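You operate a simulated robot arm through the tools that you are given. There is no shell and no other tool. Be economical: measure what you need, move in short steps, check, and stop when the job is done.

You are at the controls of a simulated robot arm. One attempt, no reset.

JOB
Start the propagator at 24 degrees with both pots under the cover.
Fine: both pots in, cover on, switch on, wait for the green lamp; orange pot by the compost box. Set down upright: orange pot, white pot.

Only the result counts: the job must be done as asked and must still hold three seconds after the hand-in. Knocking over, shifting, dropping, spilling or breaking anything else fails it. A push-on lid holds only when it is set on centred and level and pressed home; a screw cap is set on level and turned clockwise until tight.

ROBOT AND FRAMES
A 6-joint arm with a two-finger gripper, fixed in place. Base frame: the origin is at the foot of the arm, x ahead of it, y to its left, z up; the work surface is at about z = 76. Units: cm, rad, N and s.
Its first joint turns from -2.897 to 2.897 rad. Payload 2.45 kg.
The TCP is the grasp point between the finger pads, 2 cm short of the fingertips. In the tool frame z runs along the fingers and y along their closing line. The gripper opens to 14 cm. The gripper's body begins 16.8 cm behind the TCP.
Orientation is told as [roll, pitch, yaw] about the base's x, y, z axes, in that order, counted from this pose: with the fingers straight down and closing along the base's y, the tool's x points along the base's -x, its y along +y and its z along -z.

CONTROLS
- The arm moves only by the tool play_rows. Its argument "series" is a list of rows, each a list of 7 numbers: the turn, a rotation vector about the tool's x, y, z in units of 5 degrees (1.0 is 5 degrees), then the shift along the tool's x, y, z in units of 20 mm (1.0 is 20 mm), then the closure, from 0 (fully open) to 1 (shut). In form: [[rx, ry, rz, dx, dy, dz, grip], ...]. A call has 1 to 12 rows; each row shifts and turns the commanded pose from where the row before left it, along the tool's axes as they then stand. A call with a number of a shift or a turn outside -1 to 1 is refused whole. Each row takes 0.2 s and may step no farther than 5 cm and 0.15 rad from the row before; otherwise, or with a gripper value out of range, the whole call is refused. A pose out of reach is approached as far as the arm can. The call stops where the force on the tool passes 40 N (or 10 N more than at its start, if that is more) or the arm is blocked; 0.2 s more then pass. Each finger travels about 4.5 cm/s and halts on what it meets, pressing with about 21 N; the grip force reading is that of the motor and also rises with nothing between the fingers. The clock runs only during rows and for 0.2 s after the last one: add rows that do not move to give the fingers time. It gives the time, the measured TCP pose, the force on the tool (base axes), the opening and the grip force at its end, in the units of the frame above (readings bear some noise), with the torque about the TCP (base axes, N m) and any sound that the robot's microphone picked up.
- Cameras (640 x 400 px; columns grow to the right, rows downward): "scene" is fixed at [39.83, 49.83, 153.11]; the picture's right is [0.82, 0.57, 0.00], its down [0.55, -0.81, -0.20] and it looks along [-0.11, 0.17, -0.98] (base axes); focal length 326 px, centre (320, 200). "wrist" rides on the gripper at [7.8, 1.1, -20.9] in the tool frame; the picture's right is [-0.14, 0.99, 0.00], its down [-0.92, -0.13, -0.37] and it looks along [-0.37, -0.05, 0.93] (tool axes); focal length 280 px, centre (320, 200). There is no depth. A picture from a camera that has moved, and an enlarged one, comes with that camera's place and axes in the base frame and with its lens.
- capture(camera): a new picture of that camera. No time passes.
- enlarge(camera, box): a new picture of the part [left, top, right, bottom] of that camera's present view, enlarged. No time passes.
- job_done(): hands the job in; it is judged then, once.

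Go step by step. Nothing tells you positions but the pictures and the camera data: compare them with the known pose of the tool, close in by small moves and look again before you grip or let go. The budget is 120 turns and 76 pictures, counting those below and the enlarged ones. Unless the task says otherwise, let go and move clear before handing in, and close with one line.

The tools are called after "Request:" as a command line: name --pt "numbers of a row" for each row, then --argument value for the rest, lists and objects as JSON in quotes. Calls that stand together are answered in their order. play_rows: Moves the arm, as the interface text tells. Its arguments: {"type":"object","properties":{"series":{"type":"array","items":{"type":"array","items":{"type":"number"}}}},"required":["series"]} The other tools are called the same way: capture (camera) takes a picture; enlarge (camera, box) takes an enlarged picture of a part of a camera's view; job_done () hands the job in.

At the start:

```text
time: 0.0
tool_pos: [23.67, 62.35, 115.08]
ee_rot: [0.0, 0.001, 0.0]
force: [0.3, -0.1, 0.3]
torque: [-0.02, 0.03, -0.02]
grip_width: 13.96
finger_force: 0.1
```

scene: 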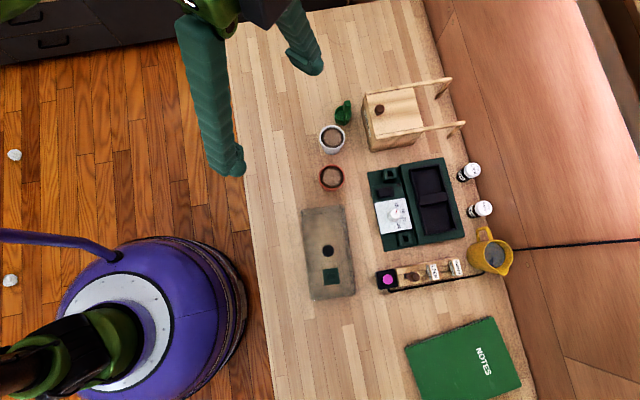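
wrist: 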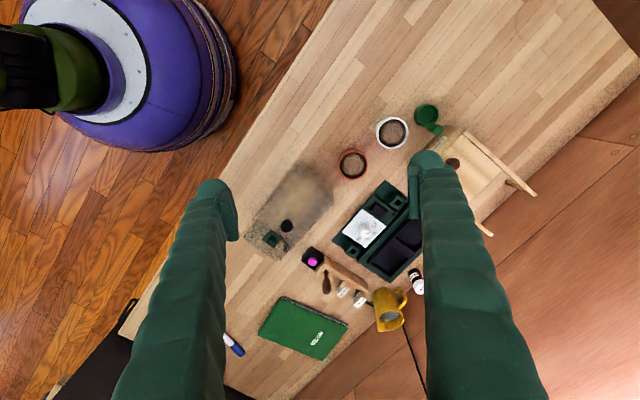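

I see the propagator tray (dark green), a translucent cover lying on the bench, the orange and white pots, and a compost box. I'll enlarge to see the details.

Request:
enlarge --camera "scene" --box '[360, 140, 520, 240]'

Request:
enlarge --camera "scene" --box '[290, 200, 450, 300]'

Request:
enlarge --camera "scene" --box '[310, 60, 490, 200]'

Request:
enlarge --camera "scene" --box '[360, 220, 520, 320]'

```text
4.00 times, centred on (440, 190) of scene
camera zoom: at [39.83, 49.83, 153.11], right [0.82, 0.57, 0.0], down [0.55, -0.81, -0.2], along [-0.11, 0.17, -0.98], focal length 1306 px, centre (-160, 240)
```

zoom: 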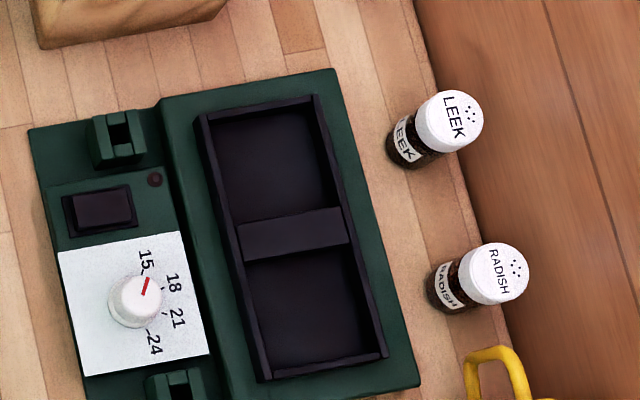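

```text
4.00 times, centred on (370, 250) of scene
camera zoom: at [39.83, 49.83, 153.11], right [0.82, 0.57, 0.0], down [0.55, -0.81, -0.2], along [-0.11, 0.17, -0.98], focal length 1306 px, centre (120, 0)
```

zoom: 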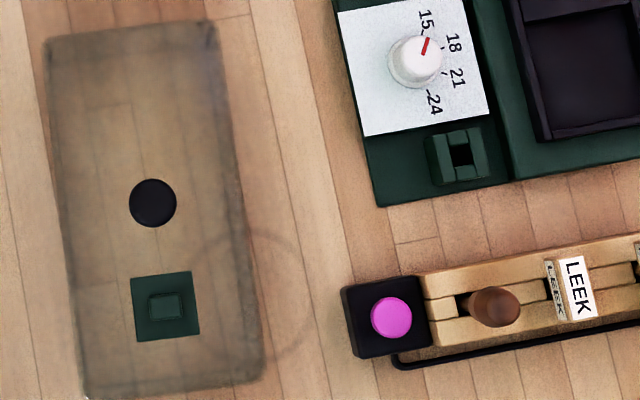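

```text
2.86 times, centred on (400, 130) of scene
camera zoom: at [39.83, 49.83, 153.11], right [0.82, 0.57, 0.0], down [0.55, -0.81, -0.2], along [-0.11, 0.17, -0.98], focal length 932 px, centre (91, 400)
```

zoom: 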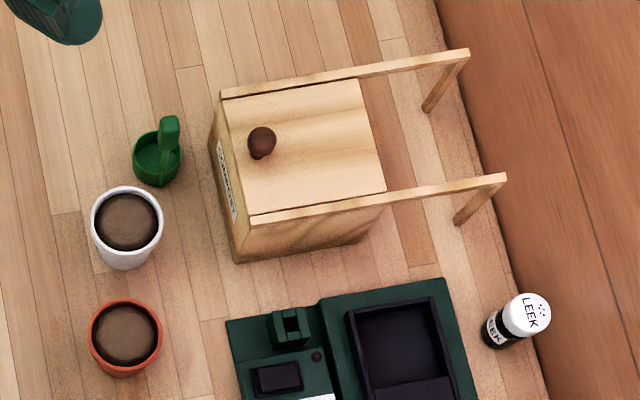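

```text
4.00 times, centred on (440, 270) of scene
camera zoom: at [39.83, 49.83, 153.11], right [0.82, 0.57, 0.0], down [0.55, -0.81, -0.2], along [-0.11, 0.17, -0.98], focal length 1306 px, centre (-160, -80)
```

zoom: 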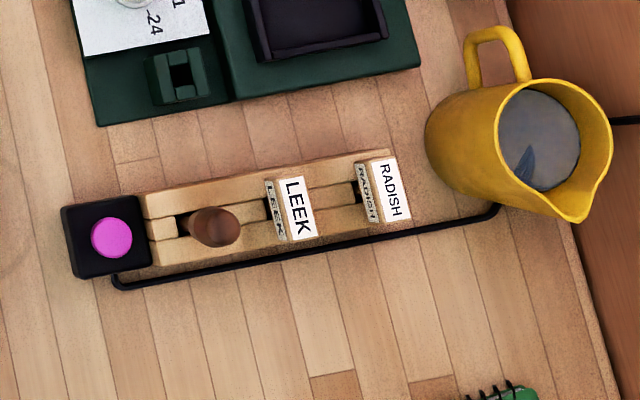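

The tray lies about (50, 75), the cover about (40, 54), orange pot about (31, 67) and white pot about (25, 76). I'll move the wrist camera over the area for a closer look.

Request:
play_rows --pt "0 0 0 -1 0 0.2 0" --pt "0 0 0 -1 0 0.2 0" --pt "0 0 0 -1 0 0.2 0" --pt "0 0 0 -1 0 0.2 0" --pt "0 0 0 -1 0 0.2 0" --pt "0 0 0 -1 0 0.2 0" --pt "0 0 0 -1 0 0.2 0" --pt "0 0 0 -1 0 0.2 0"

Request:
play_rows --pt "0 0 -1 0 0 0 0" --pt "0 0 -1 0 0 0 0" --pt "0 0 -1 0 0 0 0" --pt "0 0 -1 0 0 0 0" --pt "0 0 -1 0 0 0 0" --pt "0 0 -1 0 0 0 0" --pt "0 0 -1 0 0 0 0" --pt "0 0 -1 0 0 0 0" --pt "0 0 -1 0 0 0 0" --pt "0 0 -0.8 0 0 0 0"

Request:
capture --camera "wrist"

```text
time: 1.8
tool_pos: [39.7, 62.28, 112.01]
ee_rot: [-0.001, -0.001, 0.002]
force: [-0.7, -0.6, 0.9]
torque: [-0.01, -0.05, 0.03]
grip_width: 14.02
finger_force: 0.1
```

```text
time: 4.0
tool_pos: [39.74, 62.25, 112.05]
ee_rot: [0.0, 0.0, 0.857]
force: [-0.7, -0.1, -0.4]
torque: [0.02, 0.02, 0.06]
grip_width: 13.97
finger_force: 0.2
```

```text
69 pictures are left
camera wrist: at [33.76, 57.2, 132.89], right [-0.66, 0.75, 0.0], down [0.7, 0.61, 0.37], along [0.28, 0.24, -0.93], focal length 280 px, centre (320, 200)
```

wrist: 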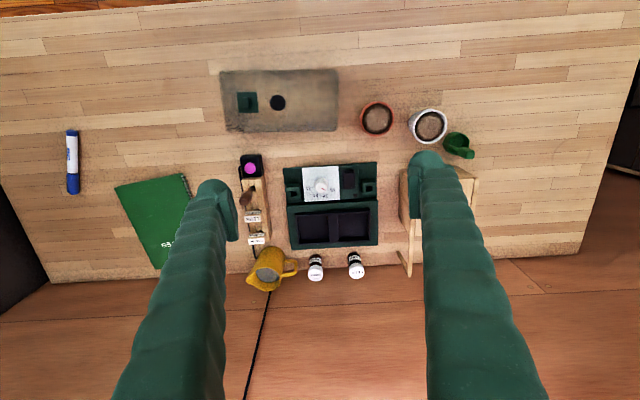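

The overview is confirmed. I'll enlarge the tray, cover and pots.

Request:
enlarge --camera "wrist" --box '[230, 145, 390, 255]'

Request:
enlarge --camera "wrist" --box '[210, 50, 370, 150]'

Request:
enlarge --camera "wrist" --box '[340, 80, 500, 180]'

```text
3.64 times, centred on (310, 200) of wrist
camera zoom: at [33.76, 57.2, 132.89], right [-0.66, 0.75, 0.0], down [0.7, 0.61, 0.37], along [0.28, 0.24, -0.93], focal length 1020 px, centre (356, 200)
```

zoom: 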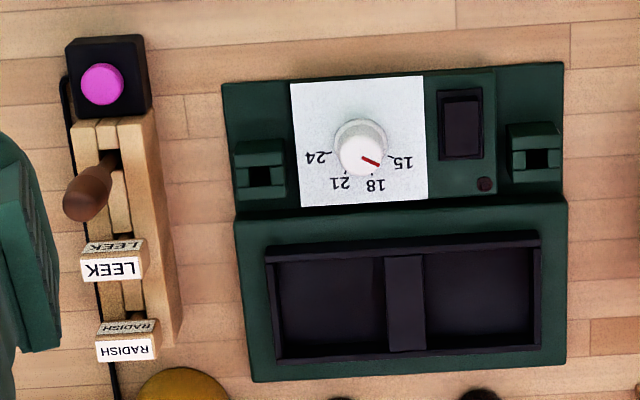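

```text
4.00 times, centred on (290, 100) of wrist
camera zoom: at [33.76, 57.2, 132.89], right [-0.66, 0.75, 0.0], down [0.7, 0.61, 0.37], along [0.28, 0.24, -0.93], focal length 1122 px, centre (440, 600)
```

zoom: 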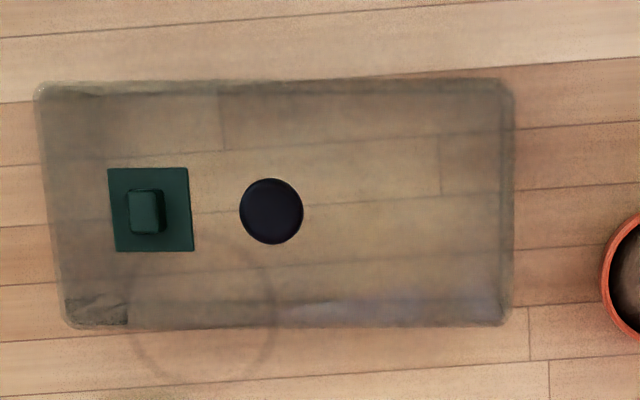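

```text
4.00 times, centred on (420, 130) of wrist
camera zoom: at [33.76, 57.2, 132.89], right [-0.66, 0.75, 0.0], down [0.7, 0.61, 0.37], along [0.28, 0.24, -0.93], focal length 1122 px, centre (-80, 480)
```

zoom: 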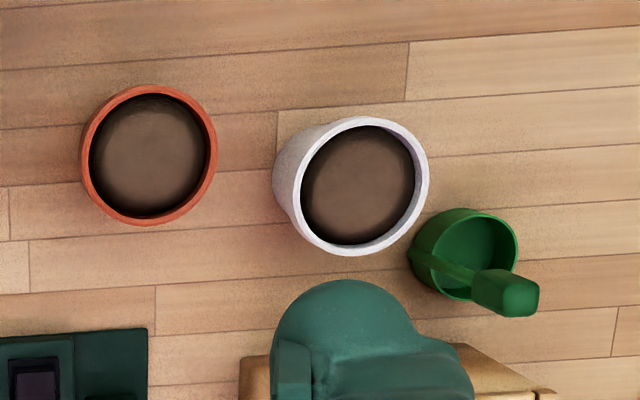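

Both views agree: orange pot rim centre ≈ (31.1, 67.5, 83), white ≈ (26.3, 75), tray yaw ≈ 45° and cover ≈ 41.5°. I'll move above the orange pot with the fingers part-closed.

Request:
play_rows --pt "0 0 0 0.083 0.497 1 0.4" --pt "0 0 0 0.083 0.497 1 0.4" --pt "0 0 0 0.083 0.497 1 0.4" --pt "0 0 0 0.083 0.497 1 0.4" --pt "0 0 0 0.083 0.497 1 0.4" --pt "0 0 0 0.083 0.497 1 0.4" --pt "0 0 0 0.083 0.497 1 0.4" --pt "0 0 0 0.083 0.497 1 0.4" --pt "0 0 0 0.083 0.497 1 0.4" --pt "0 0 0 0.083 0.497 1 0.4" --pt "0 0 0 0 0 0 0.4"

Request:
capture --camera "wrist"

Request:
enlarge --camera "scene" --box '[260, 80, 420, 220]'

```text
time: 6.4
tool_pos: [31.09, 67.38, 91.86]
ee_rot: [0.0, 0.001, 0.855]
force: [0.6, 0.0, 0.0]
torque: [0.01, -0.02, -0.05]
grip_width: 8.39
finger_force: 0.2
```

```text
65 pictures are left
camera wrist: at [25.17, 62.41, 112.89], right [-0.66, 0.75, 0.0], down [0.7, 0.61, 0.37], along [0.28, 0.24, -0.93], focal length 280 px, centre (320, 200)
```

wrist: 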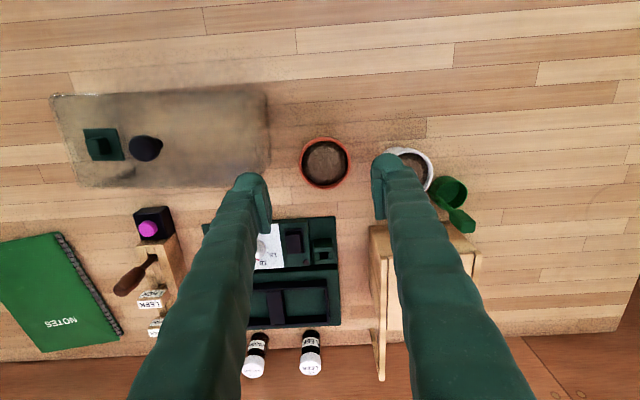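

```text
2.86 times, centred on (340, 150) of scene
camera zoom: at [39.83, 49.83, 153.11], right [0.82, 0.57, 0.0], down [0.55, -0.81, -0.2], along [-0.11, 0.17, -0.98], focal length 932 px, centre (263, 343)
```

zoom: 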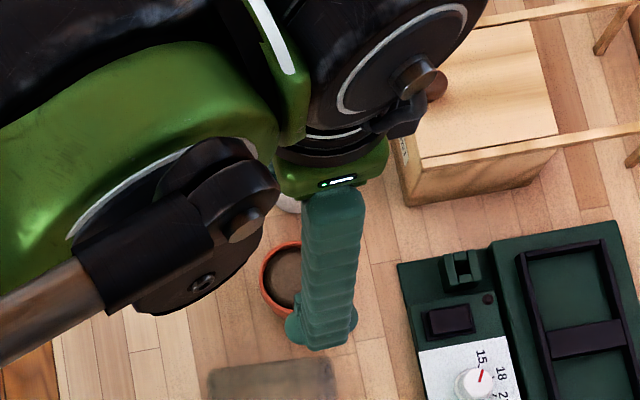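

Triangulation puts the orange rim at about (30.9, 68.0, 81.3). I'll narrow the fingers and descend to just above the rim, then check.

Request:
play_rows --pt "0 0 0 -0.043 0.069 0 0.48" --pt "0 0 0 -0.043 0.069 0.7 0.48" --pt "0 0 0 -0.043 0.069 0.8 0.48" --pt "0 0 0 -0.043 0.069 0.8 0.48" --pt "0 0 0 0 0 0.8 0.48" --pt "0 0 0 0 0 0.6 0.48" --pt "0 0 0 0 0 0 0.48"

Request:
enlarge --camera "wrist" --box '[230, 100, 450, 240]'

```text
time: 8.0
tool_pos: [31.07, 68.1, 84.54]
ee_rot: [0.0, 0.001, 0.856]
force: [-0.7, -0.1, 0.2]
torque: [-0.01, -0.03, 0.01]
grip_width: 7.3
finger_force: 0.0
```

```text
2.86 times, centred on (340, 170) of wrist
camera zoom: at [25.0, 63.09, 105.45], right [-0.66, 0.75, 0.0], down [0.7, 0.61, 0.37], along [0.28, 0.24, -0.93], focal length 801 px, centre (263, 286)
```

zoom: 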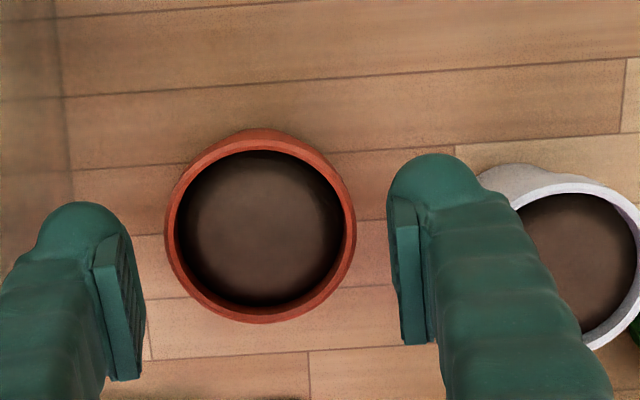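

The pot is centred to within a few millimetres, so I'll descend and close.

Request:
play_rows --pt "0 0 0 0.125 0.04 0.5 0.48" --pt "0 0 0 0 0 0.8 0.48" --pt "0 0 0 0 0 0.8 0.48" --pt "0 0 0 0 0 0 0.48"

Request:
enlarge --camera "wrist" --box '[230, 100, 450, 240]'

```text
time: 9.0
tool_pos: [30.68, 68.09, 80.37]
ee_rot: [0.0, 0.0, 0.855]
force: [0.4, 0.9, 1.1]
torque: [-0.02, 0.01, -0.06]
grip_width: 7.29
finger_force: 0.0
```

```text
2.86 times, centred on (340, 170) of wrist
camera zoom: at [24.76, 62.91, 101.26], right [-0.66, 0.75, 0.0], down [0.7, 0.61, 0.37], along [0.28, 0.24, -0.93], focal length 801 px, centre (263, 286)
```

zoom: 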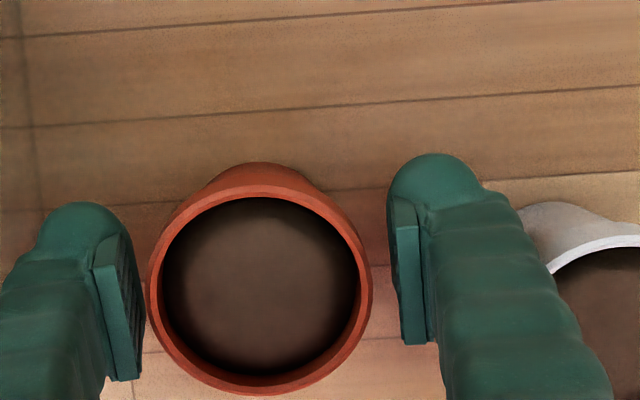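

The pot sits between the pads; closing now and lifting slightly.

Request:
play_rows --pt "0 0 0 0 0 0 0.7" --pt "0 0 0 0 0 0 0.8" --pt "0 0 0 0 0 0 0.8" --pt "0 0 0 0 0 0 0.8"

Request:
play_rows --pt "0 0 0 0 0 -0.4 0.8" --pt "0 0 0 0 0 -0.8 0.8" --pt "0 0 0 0 0 -1 0.8" --pt "0 0 0 0 0 -1 0.8" --pt "0 0 0 0 0 -1 0.8"

Request:
capture --camera "wrist"

```text
time: 10.0
tool_pos: [30.71, 68.07, 80.56]
ee_rot: [-0.001, -0.001, 0.855]
force: [0.5, -0.5, 0.5]
torque: [0.01, -0.01, 0.01]
grip_width: 6.02
finger_force: 20.8
```

```text
time: 11.2
tool_pos: [30.69, 68.05, 88.74]
ee_rot: [0.0, 0.0, 0.857]
force: [0.4, -0.7, -0.8]
torque: [-0.02, -0.01, 0.0]
grip_width: 6.02
finger_force: 21.1
```

```text
61 pictures are left
camera wrist: at [24.79, 62.93, 109.63], right [-0.66, 0.75, 0.0], down [0.7, 0.61, 0.37], along [0.28, 0.24, -0.93], focal length 280 px, centre (320, 200)
```

wrist: 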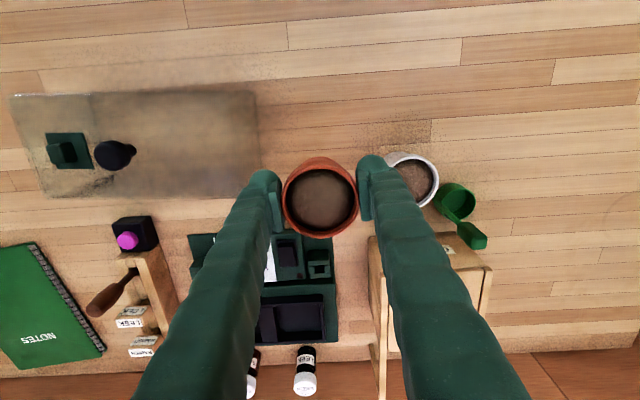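

Pot held securely. Moving it above the right-hand cell (compost-box side) at about (49.7, 80.7), turned to the tray's yaw.

Request:
play_rows --pt "0 0 0.82 0 0 -0.5 0.8" --pt "0 0 0 -1 -0.204 0 0.8" --pt "0 0 0 -1 -0.204 0 0.8" --pt "0 0 0 -1 -0.204 0 0.8" --pt "0 0 0 -1 -0.204 0 0.8" --pt "0 0 0 -1 -0.204 0 0.8" --pt "0 0 0 -1 -0.204 0 0.8" --pt "0 0 0 -1 -0.204 0 0.8" --pt "0 0 0 -1 -0.204 0 0.8" --pt "0 0 0 -1 -0.204 0 0.8" --pt "0 0 0 -1 -0.204 0 0.8" --pt "0 0 0 -1 -0.204 0 0.8"

Request:
capture --camera "wrist"

Request:
capture --camera "scene"

```text
time: 13.8
tool_pos: [49.42, 80.39, 89.74]
ee_rot: [0.0, -0.001, 0.783]
force: [-0.2, 0.7, -0.6]
torque: [0.0, -0.02, 0.0]
grip_width: 6.01
finger_force: 20.6
```

```text
60 pictures are left
camera wrist: at [43.09, 75.77, 110.65], right [-0.6, 0.8, 0.0], down [0.74, 0.56, 0.37], along [0.29, 0.22, -0.93], focal length 280 px, centre (320, 200)
```

wrist: 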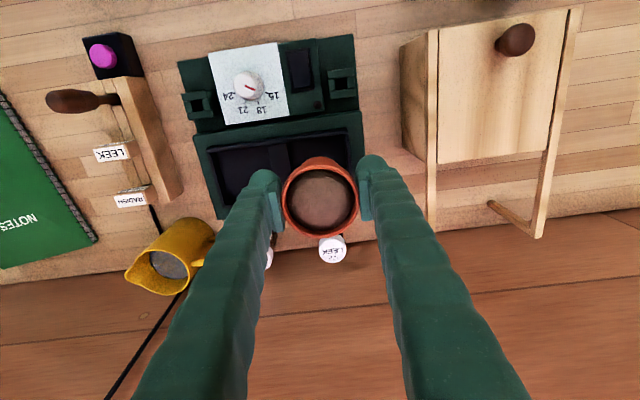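

```text
59 pictures are left
```

scene: 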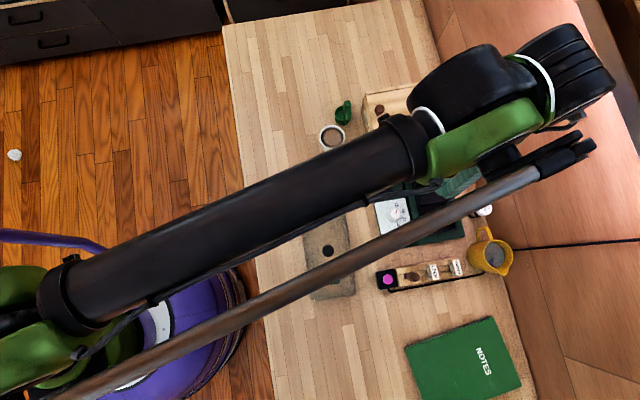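

Reach is fine. I'll enlarge the tray to locate the cell more precisely.

Request:
enlarge --camera "wrist" --box '[170, 30, 390, 240]'

```text
1.90 times, centred on (280, 135) of wrist
camera zoom: at [43.09, 75.77, 110.65], right [-0.6, 0.8, 0.0], down [0.74, 0.56, 0.37], along [0.29, 0.22, -0.93], focal length 534 px, centre (396, 324)
```

zoom: 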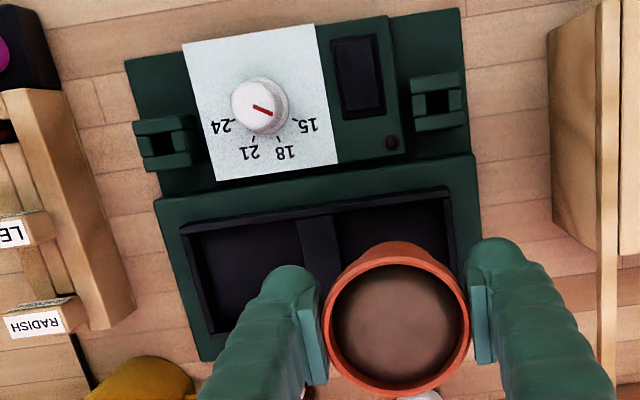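

The frame centre works out at (52.7, 77.7) and the right cell centre at (49.6, 80.8). Lowering the orange pot there.

Request:
play_rows --pt "0 0 0 -0.21 0.08 0.5 0.8" --pt "0 0 0 0 0 0.9 0.8" --pt "0 0 0 0 0 0.9 0.8" --pt "0 0 0 0 0 0.8 0.8" --pt "0 0 0 0 0 0.2 0.8"

Request:
enlarge --camera "wrist" --box '[170, 30, 390, 240]'

```text
time: 15.0
tool_pos: [49.66, 80.69, 83.01]
ee_rot: [0.0, 0.0, 0.782]
force: [-0.2, 0.5, -1.4]
torque: [0.03, 0.03, 0.01]
grip_width: 6.0
finger_force: 20.9
```

```text
1.90 times, centred on (280, 135) of wrist
camera zoom: at [43.34, 76.08, 104.01], right [-0.6, 0.8, 0.0], down [0.74, 0.56, 0.37], along [0.29, 0.22, -0.93], focal length 534 px, centre (396, 324)
```

zoom: 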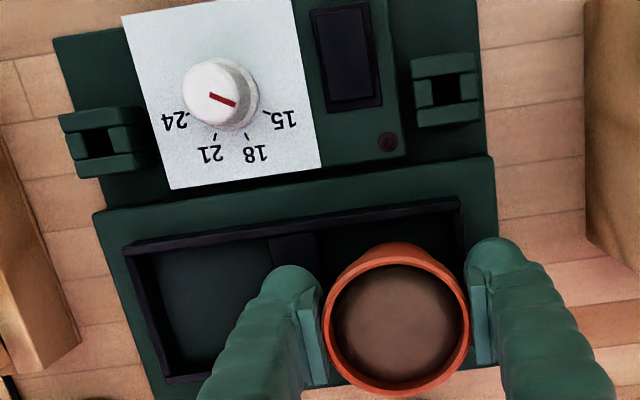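

Aligned over the cell; lowering in small steps until contact.

Request:
play_rows --pt "0 0 0 0 0 0.15 0.8" --pt "0 0 0 0 0 0.15 0.8" --pt "0 0 0 0 0 0.1 0.8" --pt "0 0 0 0 0 0 0.8"

```text
time: 16.0
tool_pos: [49.54, 80.62, 82.43]
ee_rot: [0.0, 0.001, 0.786]
force: [0.4, 2.4, 20.7]
torque: [-0.03, 0.04, 0.01]
grip_width: 6.05
finger_force: 20.9
```

Contact with a balanced torque, so it is seated flat. Easing off and releasing.

Request:
play_rows --pt "0 0 0 0 0 -0.08 0.8" --pt "0 0 0 0 0 0 0.55" --pt "0 0 0 0 0 0 0.46" --pt "0 0 0 0 0 0 0.46" --pt "0 0 0 0 0 -0.3 0.46" --pt "0 0 0 0 0 -1 0.46" --pt "0 0 0 0 0 -1 0.46" --pt "0 0 0 0 0 -1 0.46" --pt "0 0 0 0 0 -1 0.46"

Request:
enlarge --camera "wrist" --box '[170, 30, 390, 240]'

```text
time: 18.0
tool_pos: [49.59, 80.76, 91.12]
ee_rot: [0.002, 0.001, 0.783]
force: [-0.5, 0.3, -0.6]
torque: [-0.02, 0.02, 0.02]
grip_width: 7.54
finger_force: 0.1
```

```text
1.90 times, centred on (280, 135) of wrist
camera zoom: at [43.28, 76.15, 112.02], right [-0.6, 0.8, 0.0], down [0.74, 0.56, 0.37], along [0.29, 0.22, -0.93], focal length 534 px, centre (396, 324)
```

zoom: 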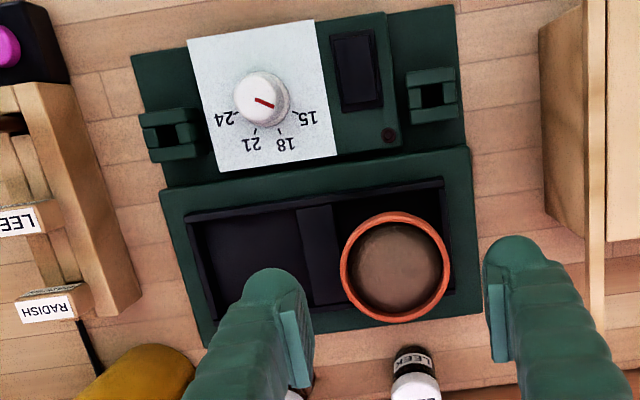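

Orange pot is seated upright in the right cell. Rising, then going over to the white pot, with a turned grip direction to stay clear of the green scoop.

Request:
play_rows --pt "0 0 0 0 0 -1 0.4" --pt "0 0 0 0 0 -1 0.4" --pt "0 0 0 0 0 -1 0.4" --pt "0 0 0 0 0 -1 0.4" --pt "0 0 0 0 0 -0.5 0.4"

Request:
play_rows --pt "0 0 0 0.92 0.583 0 0.4" --pt "0 0 0 0.92 0.583 0 0.4" --pt "0 0 0 0.92 0.583 0 0.4" --pt "0 0 0 0.92 0.583 0 0.4" --pt "0 0 0 0.92 0.583 0 0.4" --pt "0 0 0 0.92 0.583 0 0.4" --pt "0 0 0 0.92 0.583 0 0.4" --pt "0 0 0 0.92 0.583 0 0.4" --pt "0 0 0 0.92 0.583 0 0.4" --pt "0 0 0 0.92 0.583 0 0.4" --pt "0 0 0 0.92 0.583 0 0.4"

Request:
play_rows --pt "0 0 -1 0 0 0 0.4" --pt "0 0 -1 0 0 0 0.4" --pt "0 0 -1 0 0 0 0.4" --pt "0 0 -1 0 0 0 0.4" --pt "0 0 -1 0 0 0 0.4"

Request:
enlarge --camera "wrist" --box '[230, 90, 430, 230]'

```text
time: 19.2
tool_pos: [49.65, 80.7, 100.11]
ee_rot: [0.0, -0.001, 0.784]
force: [-0.6, 0.3, -0.1]
torque: [-0.01, 0.03, -0.02]
grip_width: 8.4
finger_force: 0.1
```

```text
time: 21.6
tool_pos: [26.23, 75.5, 100.06]
ee_rot: [0.001, 0.0, 0.784]
force: [-0.4, 0.8, 0.1]
torque: [-0.03, 0.03, 0.01]
grip_width: 8.39
finger_force: 0.1
```

```text
time: 22.8
tool_pos: [26.3, 75.64, 100.18]
ee_rot: [0.001, 0.0, 1.222]
force: [0.0, 0.6, 0.6]
torque: [0.02, 0.01, -0.03]
grip_width: 8.39
finger_force: 0.0
```

```text
2.86 times, centred on (330, 160) of wrist
camera zoom: at [22.53, 68.75, 121.01], right [-0.88, 0.47, 0.0], down [0.44, 0.82, 0.37], along [0.17, 0.33, -0.93], focal length 801 px, centre (291, 314)
```

zoom: 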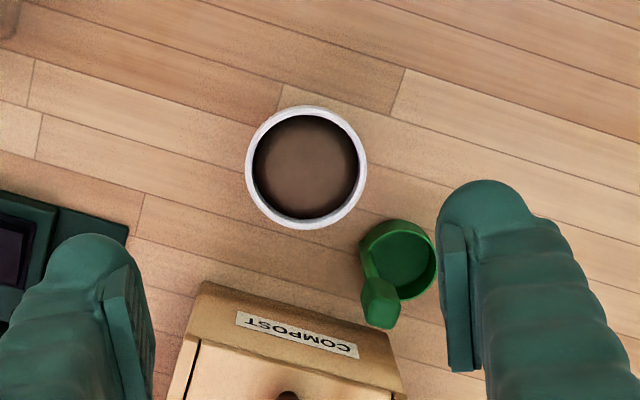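

White rim is about (25.6, 76.0, 82). Turning 10° more away from the scoop and descending to just above the rim.

Request:
play_rows --pt "0 0 -1 0 0 0 0.45" --pt "0 0 -1 0 0 0 0.45" --pt "0 0 0 -0.136 0.38 1 0.45" --pt "0 0 0 0 0 1 0.45" --pt "0 0 0 0 0 1 0.45" --pt "0 0 0 0 0 1 0.45" --pt "0 0 0 0 0 1 0.45" --pt "0 0 0 0 0 1 0.45" --pt "0 0 0 0 0 1 0.45" --pt "0 0 0 0 0 0 0.45"

Request:
enlarge --camera "wrist" --box '[210, 90, 450, 240]'

```text
time: 25.0
tool_pos: [25.42, 75.95, 86.02]
ee_rot: [0.002, 0.0, 1.395]
force: [0.3, 0.2, 0.2]
torque: [-0.01, 0.01, 0.01]
grip_width: 7.67
finger_force: 0.0
```

```text
2.67 times, centred on (330, 165) of wrist
camera zoom: at [23.08, 68.62, 107.01], right [-0.95, 0.31, 0.0], down [0.29, 0.88, 0.37], along [0.11, 0.35, -0.93], focal length 748 px, centre (293, 293)
```

zoom: 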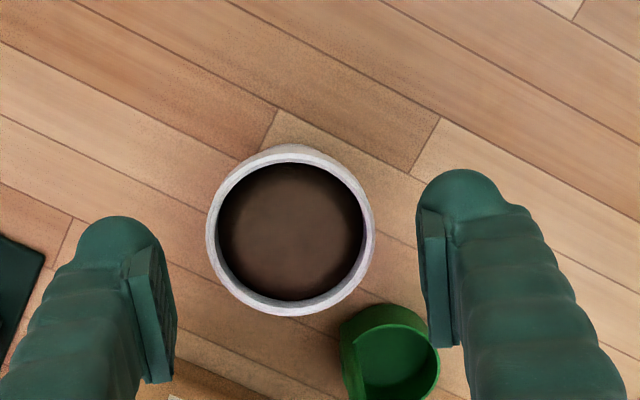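

Well centred, scoop clear. Descending and gripping the white pot.

Request:
play_rows --pt "0 0 0 0 0 0.8 0.45" --pt "0 0 0 0 0 0.9 0.45" --pt "0 0 0 0 0 0.8 0.45" --pt "0 0 0 0 0 0 0.45"

Request:
enlarge --camera "wrist" --box '[210, 90, 450, 240]'

```text
time: 26.0
tool_pos: [25.63, 76.05, 81.05]
ee_rot: [0.0, 0.0, 1.396]
force: [-0.2, -0.9, 0.0]
torque: [-0.02, 0.0, 0.02]
grip_width: 7.7
finger_force: 0.0
```

```text
2.67 times, centred on (330, 165) of wrist
camera zoom: at [23.11, 68.63, 102.01], right [-0.95, 0.31, 0.0], down [0.29, 0.88, 0.37], along [0.11, 0.35, -0.93], focal length 748 px, centre (293, 293)
```

zoom: 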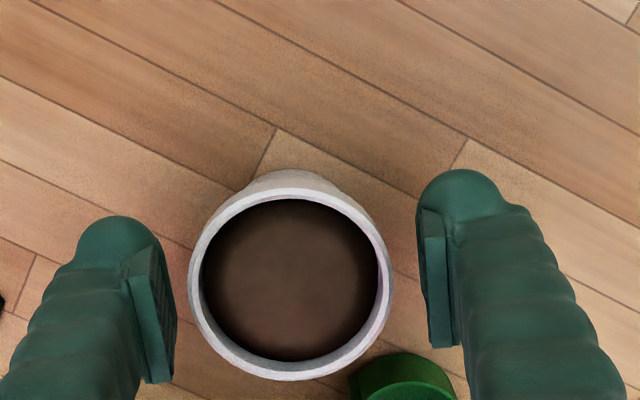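

Closing and lifting.

Request:
play_rows --pt "0 0 0 0 0 0 0.65" --pt "0 0 0 0 0 0 0.8" --pt "0 0 0 0 0 0 0.8" --pt "0 0 0 0 0 0 0.8"

Request:
play_rows --pt "0 0 0 0 0 -0.3 0.8" --pt "0 0 0 0 0 -0.8 0.8" --pt "0 0 0 0 0 -1 0.8" --pt "0 0 0 0 0 -1 0.8" --pt "0 0 0 0 0 -1 0.8" --pt "0 0 0 0 0 -1 0.8"

Request:
capture --camera "wrist"

```text
time: 27.0
tool_pos: [25.56, 76.03, 81.06]
ee_rot: [0.001, 0.0, 1.396]
force: [0.2, -0.2, 1.6]
torque: [0.08, 0.0, -0.01]
grip_width: 5.02
finger_force: 20.4
```

```text
time: 28.4
tool_pos: [25.57, 75.9, 91.3]
ee_rot: [0.001, 0.0, 1.395]
force: [-0.2, -0.2, -0.7]
torque: [0.0, 0.01, 0.01]
grip_width: 5.05
finger_force: 21.1
```

```text
52 pictures are left
camera wrist: at [23.07, 68.62, 112.25], right [-0.95, 0.31, 0.0], down [0.29, 0.88, 0.37], along [0.11, 0.35, -0.93], focal length 280 px, centre (320, 200)
```

wrist: 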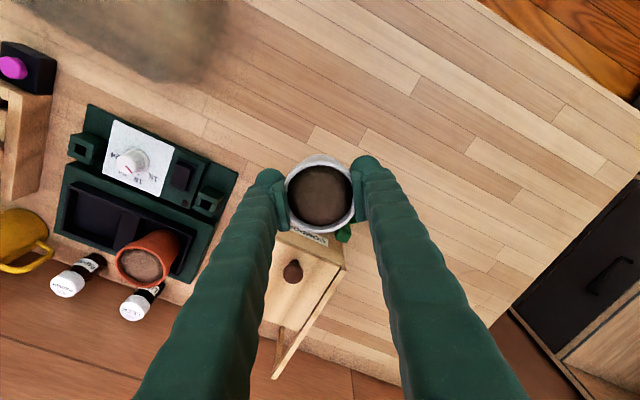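

White pot held (by its body, 5 cm wide). Raising it, turning back to the tray's yaw and moving over the left cell (55.8, 74.6).

Request:
play_rows --pt "0 0 0 0 0 -1 0.8" --pt "0 0 0 0 0 -1 0.8" --pt "0 0 0 0 0 -1 0.8" --pt "0 0 1 0 0 0 0.8" --pt "0 0 1 0 0 0 0.8" --pt "0 0 1 0 0 0 0.8" --pt "0 0 1 0 0 0 0.8" --pt "0 0 1 0 0 0 0.8" --pt "0 0 1 0 0 0 0.8" --pt "0 0 1 0 0 0 0.8"

Request:
play_rows --pt "0 0 0 -0.85 -0.93 0 0.8" --pt "0 0 0 -0.85 -0.93 0 0.8" --pt "0 0 0 -0.85 -0.93 0 0.8" --pt "0 0 0 -0.85 -0.93 0 0.8" --pt "0 0 0 -0.85 -0.93 0 0.8" --pt "0 0 0 -0.85 -0.93 0 0.8" --pt "0 0 0 -0.85 -0.93 0 0.8" --pt "0 0 0 -0.85 -0.93 0 0.8" --pt "0 0 0 -0.85 -0.93 0 0.8" --pt "0 0 0 -0.85 -0.93 0 0.8" --pt "0 0 0 -0.85 -0.93 0 0.8" --pt "0 0 0 -0.85 -0.93 0 0.8"

Request:
capture --camera "wrist"

```text
time: 30.6
tool_pos: [25.5, 75.96, 97.34]
ee_rot: [0.002, 0.0, 0.781]
force: [0.5, -0.6, -0.7]
torque: [0.0, -0.01, -0.01]
grip_width: 5.03
finger_force: 20.9
```

```text
time: 33.2
tool_pos: [55.68, 74.54, 97.24]
ee_rot: [0.0, 0.0, 0.784]
force: [0.2, 1.6, -0.9]
torque: [0.0, -0.04, 0.03]
grip_width: 5.01
finger_force: 20.8
```

```text
51 pictures are left
camera wrist: at [49.39, 69.9, 118.22], right [-0.6, 0.8, 0.0], down [0.74, 0.56, 0.37], along [0.29, 0.22, -0.93], focal length 280 px, centre (320, 200)
```

wrist: 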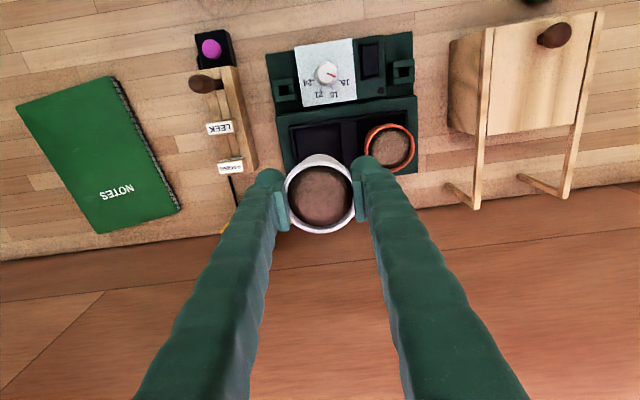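

Descending over the left cell.

Request:
play_rows --pt "0 0 0 -0.05 -0.08 1 0.8" --pt "0 0 0 0 0 1 0.8" --pt "0 0 0 0 0 1 0.8" --pt "0 0 0 0 0 1 0.8" --pt "0 0 0 0 0 1 0.8" --pt "0 0 0 0 0 0.8 0.8" --pt "0 0 0 0 0 0 0.8"

Request:
enlarge --camera "wrist" --box '[200, 60, 440, 240]'

```text
time: 34.8
tool_pos: [55.86, 74.56, 85.66]
ee_rot: [0.001, 0.001, 0.783]
force: [0.2, 0.2, -0.8]
torque: [0.0, -0.04, 0.02]
grip_width: 5.03
finger_force: 20.5
```

```text
2.22 times, centred on (320, 150) of wrist
camera zoom: at [49.59, 69.95, 106.57], right [-0.6, 0.8, 0.0], down [0.74, 0.56, 0.37], along [0.29, 0.22, -0.93], focal length 623 px, centre (320, 311)
```

zoom: 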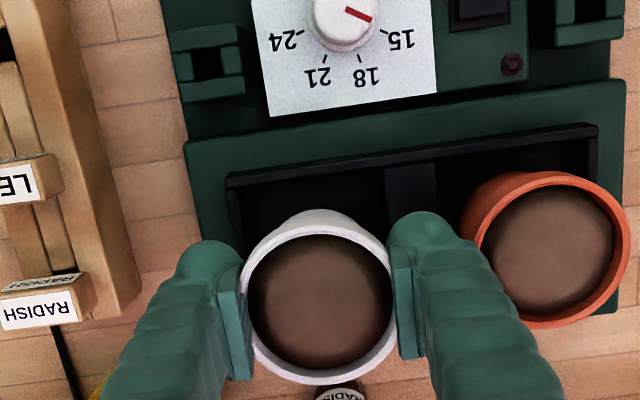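

Clear of the orange pot. Lowering to contact.

Request:
play_rows --pt "0 0 0 0 0 0.6 0.8" --pt "0 0 0 0 0 0.4 0.8" --pt "0 0 0 0 0 0.15 0.8" --pt "0 0 0 0 0 0.1 0.8" --pt "0 0 0 0 0 0.05 0.8" --pt "0 0 0 0 0 0 0.8"

```text
time: 36.2
tool_pos: [55.81, 74.5, 83.15]
ee_rot: [0.0, 0.0, 0.786]
force: [-1.5, -0.8, 16.6]
torque: [-0.06, 0.12, -0.02]
grip_width: 4.99
finger_force: 21.2
```

Contact as expected at the cell floor. Easing off, releasing a little, and rising.

Request:
play_rows --pt "0 0 0 0 0 -0.06 0.8" --pt "0 0 0 0 0 0 0.6" --pt "0 0 0 0 0 0 0.48" --pt "0 0 0 0 0 0 0.48" --pt "0 0 0 0 0 0 0.48" --pt "0 0 0 0 0 -0.3 0.48" --pt "0 0 0 0 0 -1 0.48" --pt "0 0 0 0 0 -1 0.48" --pt "0 0 0 0 0 -1 0.48" --pt "0 0 0 0 0 -1 0.48" --pt "0 0 0 0 0 -1 0.48"

Request:
capture --camera "wrist"

```text
time: 38.6
tool_pos: [55.87, 74.53, 93.92]
ee_rot: [-0.001, -0.001, 0.785]
force: [0.3, 0.0, -0.1]
torque: [0.01, -0.01, 0.02]
grip_width: 7.27
finger_force: 0.1
```

```text
49 pictures are left
camera wrist: at [49.6, 69.87, 114.79], right [-0.6, 0.8, 0.0], down [0.74, 0.56, 0.37], along [0.29, 0.22, -0.93], focal length 280 px, centre (320, 200)
```

wrist: 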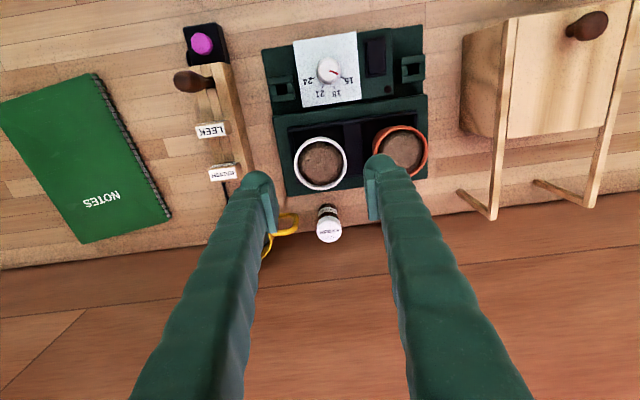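

Both pots stand upright in their cells. Next the dial at about (47.6, 69.5): moving above it for a close look.

Request:
play_rows --pt "0 0 0 0.94 0.234 0 0.48" --pt "0 0 0 0.94 0.234 0 0.6" --pt "0 0 0 0.94 0.234 0 0.6" --pt "0 0 0 0.94 0.234 0.4 0.6" --pt "0 0 0 0.94 0.234 0.4 0.6" --pt "0 0 0 0 0 0 0.6"

Request:
enlarge --camera "wrist" --box '[200, 80, 440, 230]'

Request:
enlarge --camera "scene" --box '[360, 150, 480, 250]'

```text
time: 40.0
tool_pos: [47.45, 69.54, 92.16]
ee_rot: [0.001, 0.001, 0.783]
force: [0.3, -0.4, -0.1]
torque: [0.0, 0.0, 0.01]
grip_width: 5.59
finger_force: 0.0
```

```text
2.67 times, centred on (320, 155) of wrist
camera zoom: at [41.24, 64.94, 113.1], right [-0.6, 0.8, 0.0], down [0.74, 0.56, 0.37], along [0.29, 0.22, -0.93], focal length 748 px, centre (320, 320)
```

zoom: 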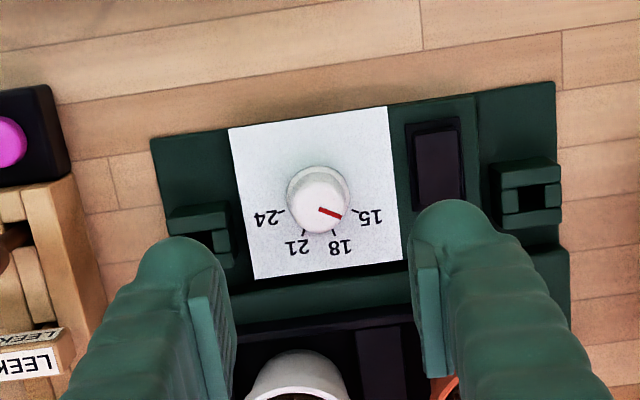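

```text
4.00 times, centred on (420, 200) of scene
camera zoom: at [39.83, 49.83, 153.11], right [0.82, 0.57, 0.0], down [0.55, -0.81, -0.2], along [-0.11, 0.17, -0.98], focal length 1306 px, centre (-80, 200)
```

zoom: 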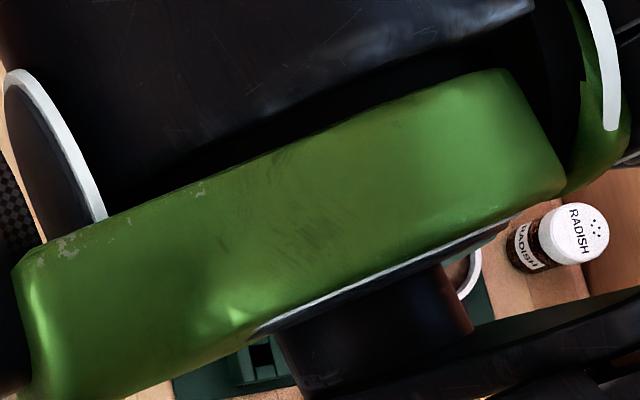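

The pointer is at 15, with ticks 40° apart, so it needs about 120° clockwise to reach 24. I'll turn to yaw ≈ 85°, centre over the knob and descend for a check.

Request:
play_rows --pt "0 0 0 0.21 0.04 0 0.6" --pt "0 0 -1 0 0 0 0.6" --pt "0 0 -1 0 0 0 0.6" --pt "0 0 -1 0 0 0 0.6" --pt "0 0 -1 0 0 0 0.6" --pt "0 0 -1 0 0 0.6 0.6" --pt "0 0 -1 0 0 0.6 0.6" --pt "0 0 -1 0 0 0.6 0.6" --pt "0 0 -1 0 0 0.8 0.6" --pt "0 0 0 0 0 0.8 0.6" --pt "0 0 0 0 0 0 0.6"

Request:
enlarge --camera "wrist" --box '[200, 80, 440, 230]'

```text
time: 42.4
tool_pos: [47.27, 69.4, 85.49]
ee_rot: [-0.001, 0.001, 1.483]
force: [0.3, 0.5, -0.2]
torque: [0.02, 0.05, 0.02]
grip_width: 5.61
finger_force: 0.1
```

```text
2.67 times, centred on (320, 155) of wrist
camera zoom: at [45.46, 61.81, 106.33], right [-0.97, 0.22, 0.0], down [0.21, 0.91, 0.37], along [0.08, 0.36, -0.93], focal length 748 px, centre (320, 320)
```

zoom: 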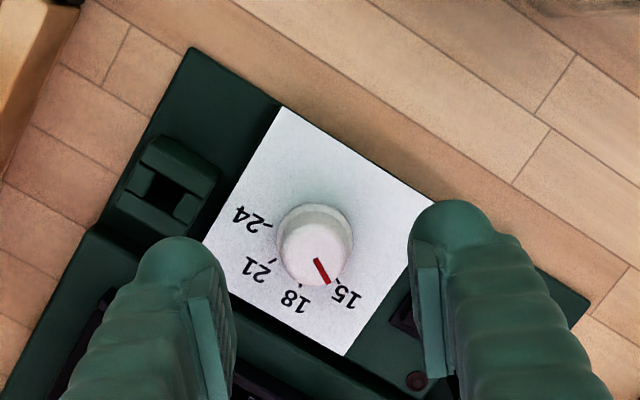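

Knob is centred within ~0.3 cm. I'll turn 20° more so the fingers clear the raised tray edge through the whole twist, narrow them, and descend onto the knob.

Request:
play_rows --pt "0 0 -1 0 0 0 0.7" --pt "0 0 -1 0 0 0 0.7" --pt "0 0 -1 0 0 0 0.7" --pt "0 0 -1 0 0 0 0.7" --pt "0 0 0 0 -0.13 0.4 0.7" --pt "0 0 0 0 0 0.6 0.7" --pt "0 0 0 0 0 0.6 0.7" --pt "0 0 0 0 0 0.4 0.7" --pt "0 0 0 0 0 0 0.7"

Request:
enlarge --camera "wrist" --box '[200, 80, 440, 240]'

```text
time: 44.4
tool_pos: [47.45, 69.45, 81.4]
ee_rot: [0.0, 0.001, 1.83]
force: [-0.2, -0.7, -0.2]
torque: [-0.03, 0.02, 0.0]
grip_width: 4.19
finger_force: 0.0
```

```text
2.50 times, centred on (320, 160) of wrist
camera zoom: at [48.45, 61.69, 102.33], right [-0.99, -0.12, 0.0], down [-0.11, 0.92, 0.37], along [-0.04, 0.37, -0.93], focal length 701 px, centre (320, 300)
```

zoom: 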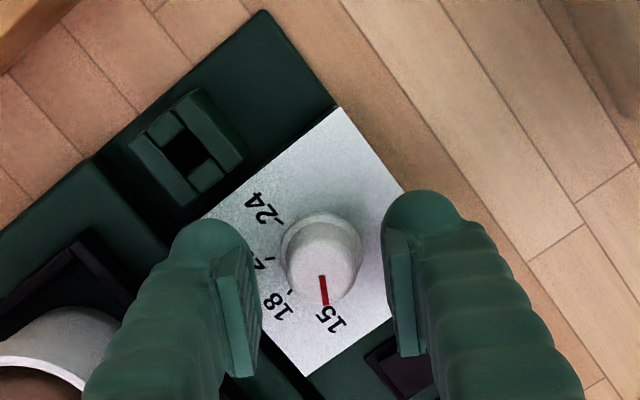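

Centred. Descending the last centimetre and closing on the knob.

Request:
play_rows --pt "0 0 0 0 0 0.35 0.7" --pt "0 0 0 0 0 0.2 0.7" --pt "0 0 0 0 0 0 0.8" --pt "0 0 0 0 0 0 0.9" --pt "0 0 0 0 0 0 0.9" --pt "0 0 0 0 0 0 0.9"

```text
time: 45.8
tool_pos: [47.48, 69.31, 80.22]
ee_rot: [0.001, 0.002, 1.833]
force: [-6.7, -4.5, -6.6]
torque: [-0.02, 0.08, 0.0]
grip_width: 2.39
finger_force: 45.1
```

Gripped the knob (2.4 cm). Turning clockwise by 60° first.

Request:
play_rows --pt "0 0 1 0 0 0 0.9" --pt "0 0 1 0 0 0 0.9" --pt "0 0 1 0 0 0 0.9" --pt "0 0 1 0 0 0 0.9" --pt "0 0 1 0 0 0 0.9" --pt "0 0 1 0 0 0 0.9" --pt "0 0 1 0 0 0 0.9" --pt "0 0 1 0 0 0 0.9" --pt "0 0 1 0 0 0 0.9" --pt "0 0 1 0 0 0 0.9" --pt "0 0 1 0 0 0 0.9" --pt "0 0 1 0 0 0 0.9"

Request:
enlarge --camera "wrist" --box '[240, 120, 400, 240]'

```text
time: 48.4
tool_pos: [47.47, 69.44, 80.42]
ee_rot: [-0.001, 0.002, 0.783]
force: [-12.5, -6.6, -6.4]
torque: [-0.15, 0.21, 0.0]
grip_width: 2.4
finger_force: 45.3
```

```text
3.33 times, centred on (320, 180) of wrist
camera zoom: at [41.13, 64.75, 101.24], right [-0.6, 0.8, 0.0], down [0.74, 0.56, 0.37], along [0.29, 0.22, -0.93], focal length 935 px, centre (320, 267)
```

zoom: 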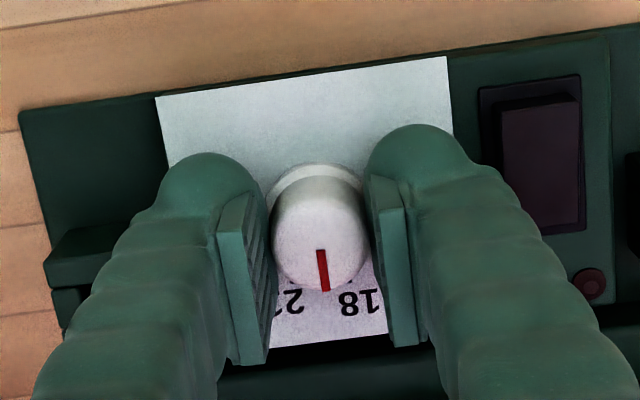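

The pointer now faces straight out (between 18 and 21), as planned. Turning the other 60°, with a small shift to relieve side load.

Request:
play_rows --pt "0 0 1 0.06 0 0 0.9" --pt "0 0 1 0 0 0 0.9" --pt "0 0 1 0 0 0 0.9" --pt "0 0 1 0 0 0 0.9" --pt "0 0 1 0 0 0 0.9" --pt "0 0 1 0 0 0 0.9" --pt "0 0 1 0 0 0 0.9" --pt "0 0 1 0 0 0 0.9" --pt "0 0 1 0 0 0 0.9" --pt "0 0 1 0 0 0 0.9" --pt "0 0 1 0 0 0 0.9" --pt "0 0 1 0 0 0 0.9"

Request:
enlarge --camera "wrist" --box '[240, 120, 400, 240]'

```text
time: 51.0
tool_pos: [47.47, 69.27, 80.4]
ee_rot: [-0.002, -0.001, -0.266]
force: [14.4, 28.8, 17.1]
torque: [0.33, -0.35, 0.01]
grip_width: 2.39
finger_force: 45.4
```

```text
3.33 times, centred on (320, 180) of wrist
camera zoom: at [40.17, 72.57, 101.23], right [0.39, 0.92, 0.0], down [0.86, -0.36, 0.37], along [0.34, -0.14, -0.93], focal length 935 px, centre (320, 267)
```

zoom: 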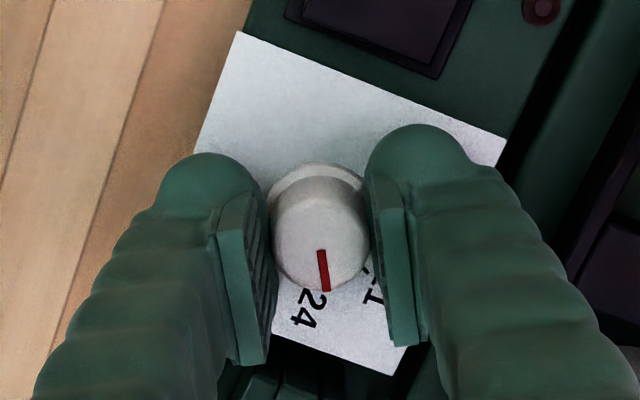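

Pointer is near 24. I'll release, lift and view it from above.

Request:
play_rows --pt "0 0 0 0 0 0 0.8" --pt "0 0 0 0 0 0 0.7" --pt "0 0 0 0 0 0 0.7" --pt "0 0 0 0 0 -0.5 0.7" --pt "0 0 0 0 0 -1 0.7" --pt "0 0 0 0 0 -1 0.7" --pt "0 0 0 0 0 -1 0.7" --pt "0 0 0 0 0 -1 0.6"

Request:
enlarge --camera "wrist" --box '[260, 80, 380, 170]'

```text
time: 52.8
tool_pos: [47.49, 69.33, 89.38]
ee_rot: [0.0, 0.001, -0.263]
force: [-0.8, 0.1, 0.1]
torque: [0.03, 0.02, -0.01]
grip_width: 5.61
finger_force: 0.1
```

```text
4.44 times, centred on (320, 125) of wrist
camera zoom: at [40.13, 72.48, 110.25], right [0.39, 0.92, 0.0], down [0.86, -0.36, 0.37], along [0.34, -0.14, -0.93], focal length 1246 px, centre (320, 533)
```

zoom: 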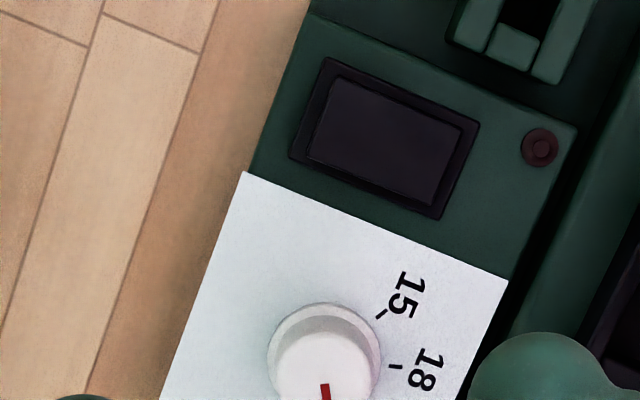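

Request:
enlarge --camera "wrist" --box '[260, 110, 380, 210]'

```text
4.00 times, centred on (320, 160) of wrist
camera zoom: at [40.13, 72.48, 110.25], right [0.39, 0.92, 0.0], down [0.86, -0.36, 0.37], along [0.34, -0.14, -0.93], focal length 1122 px, centre (320, 360)
```

zoom: 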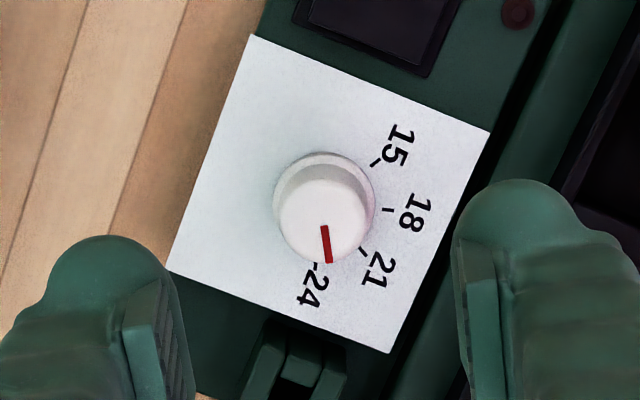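

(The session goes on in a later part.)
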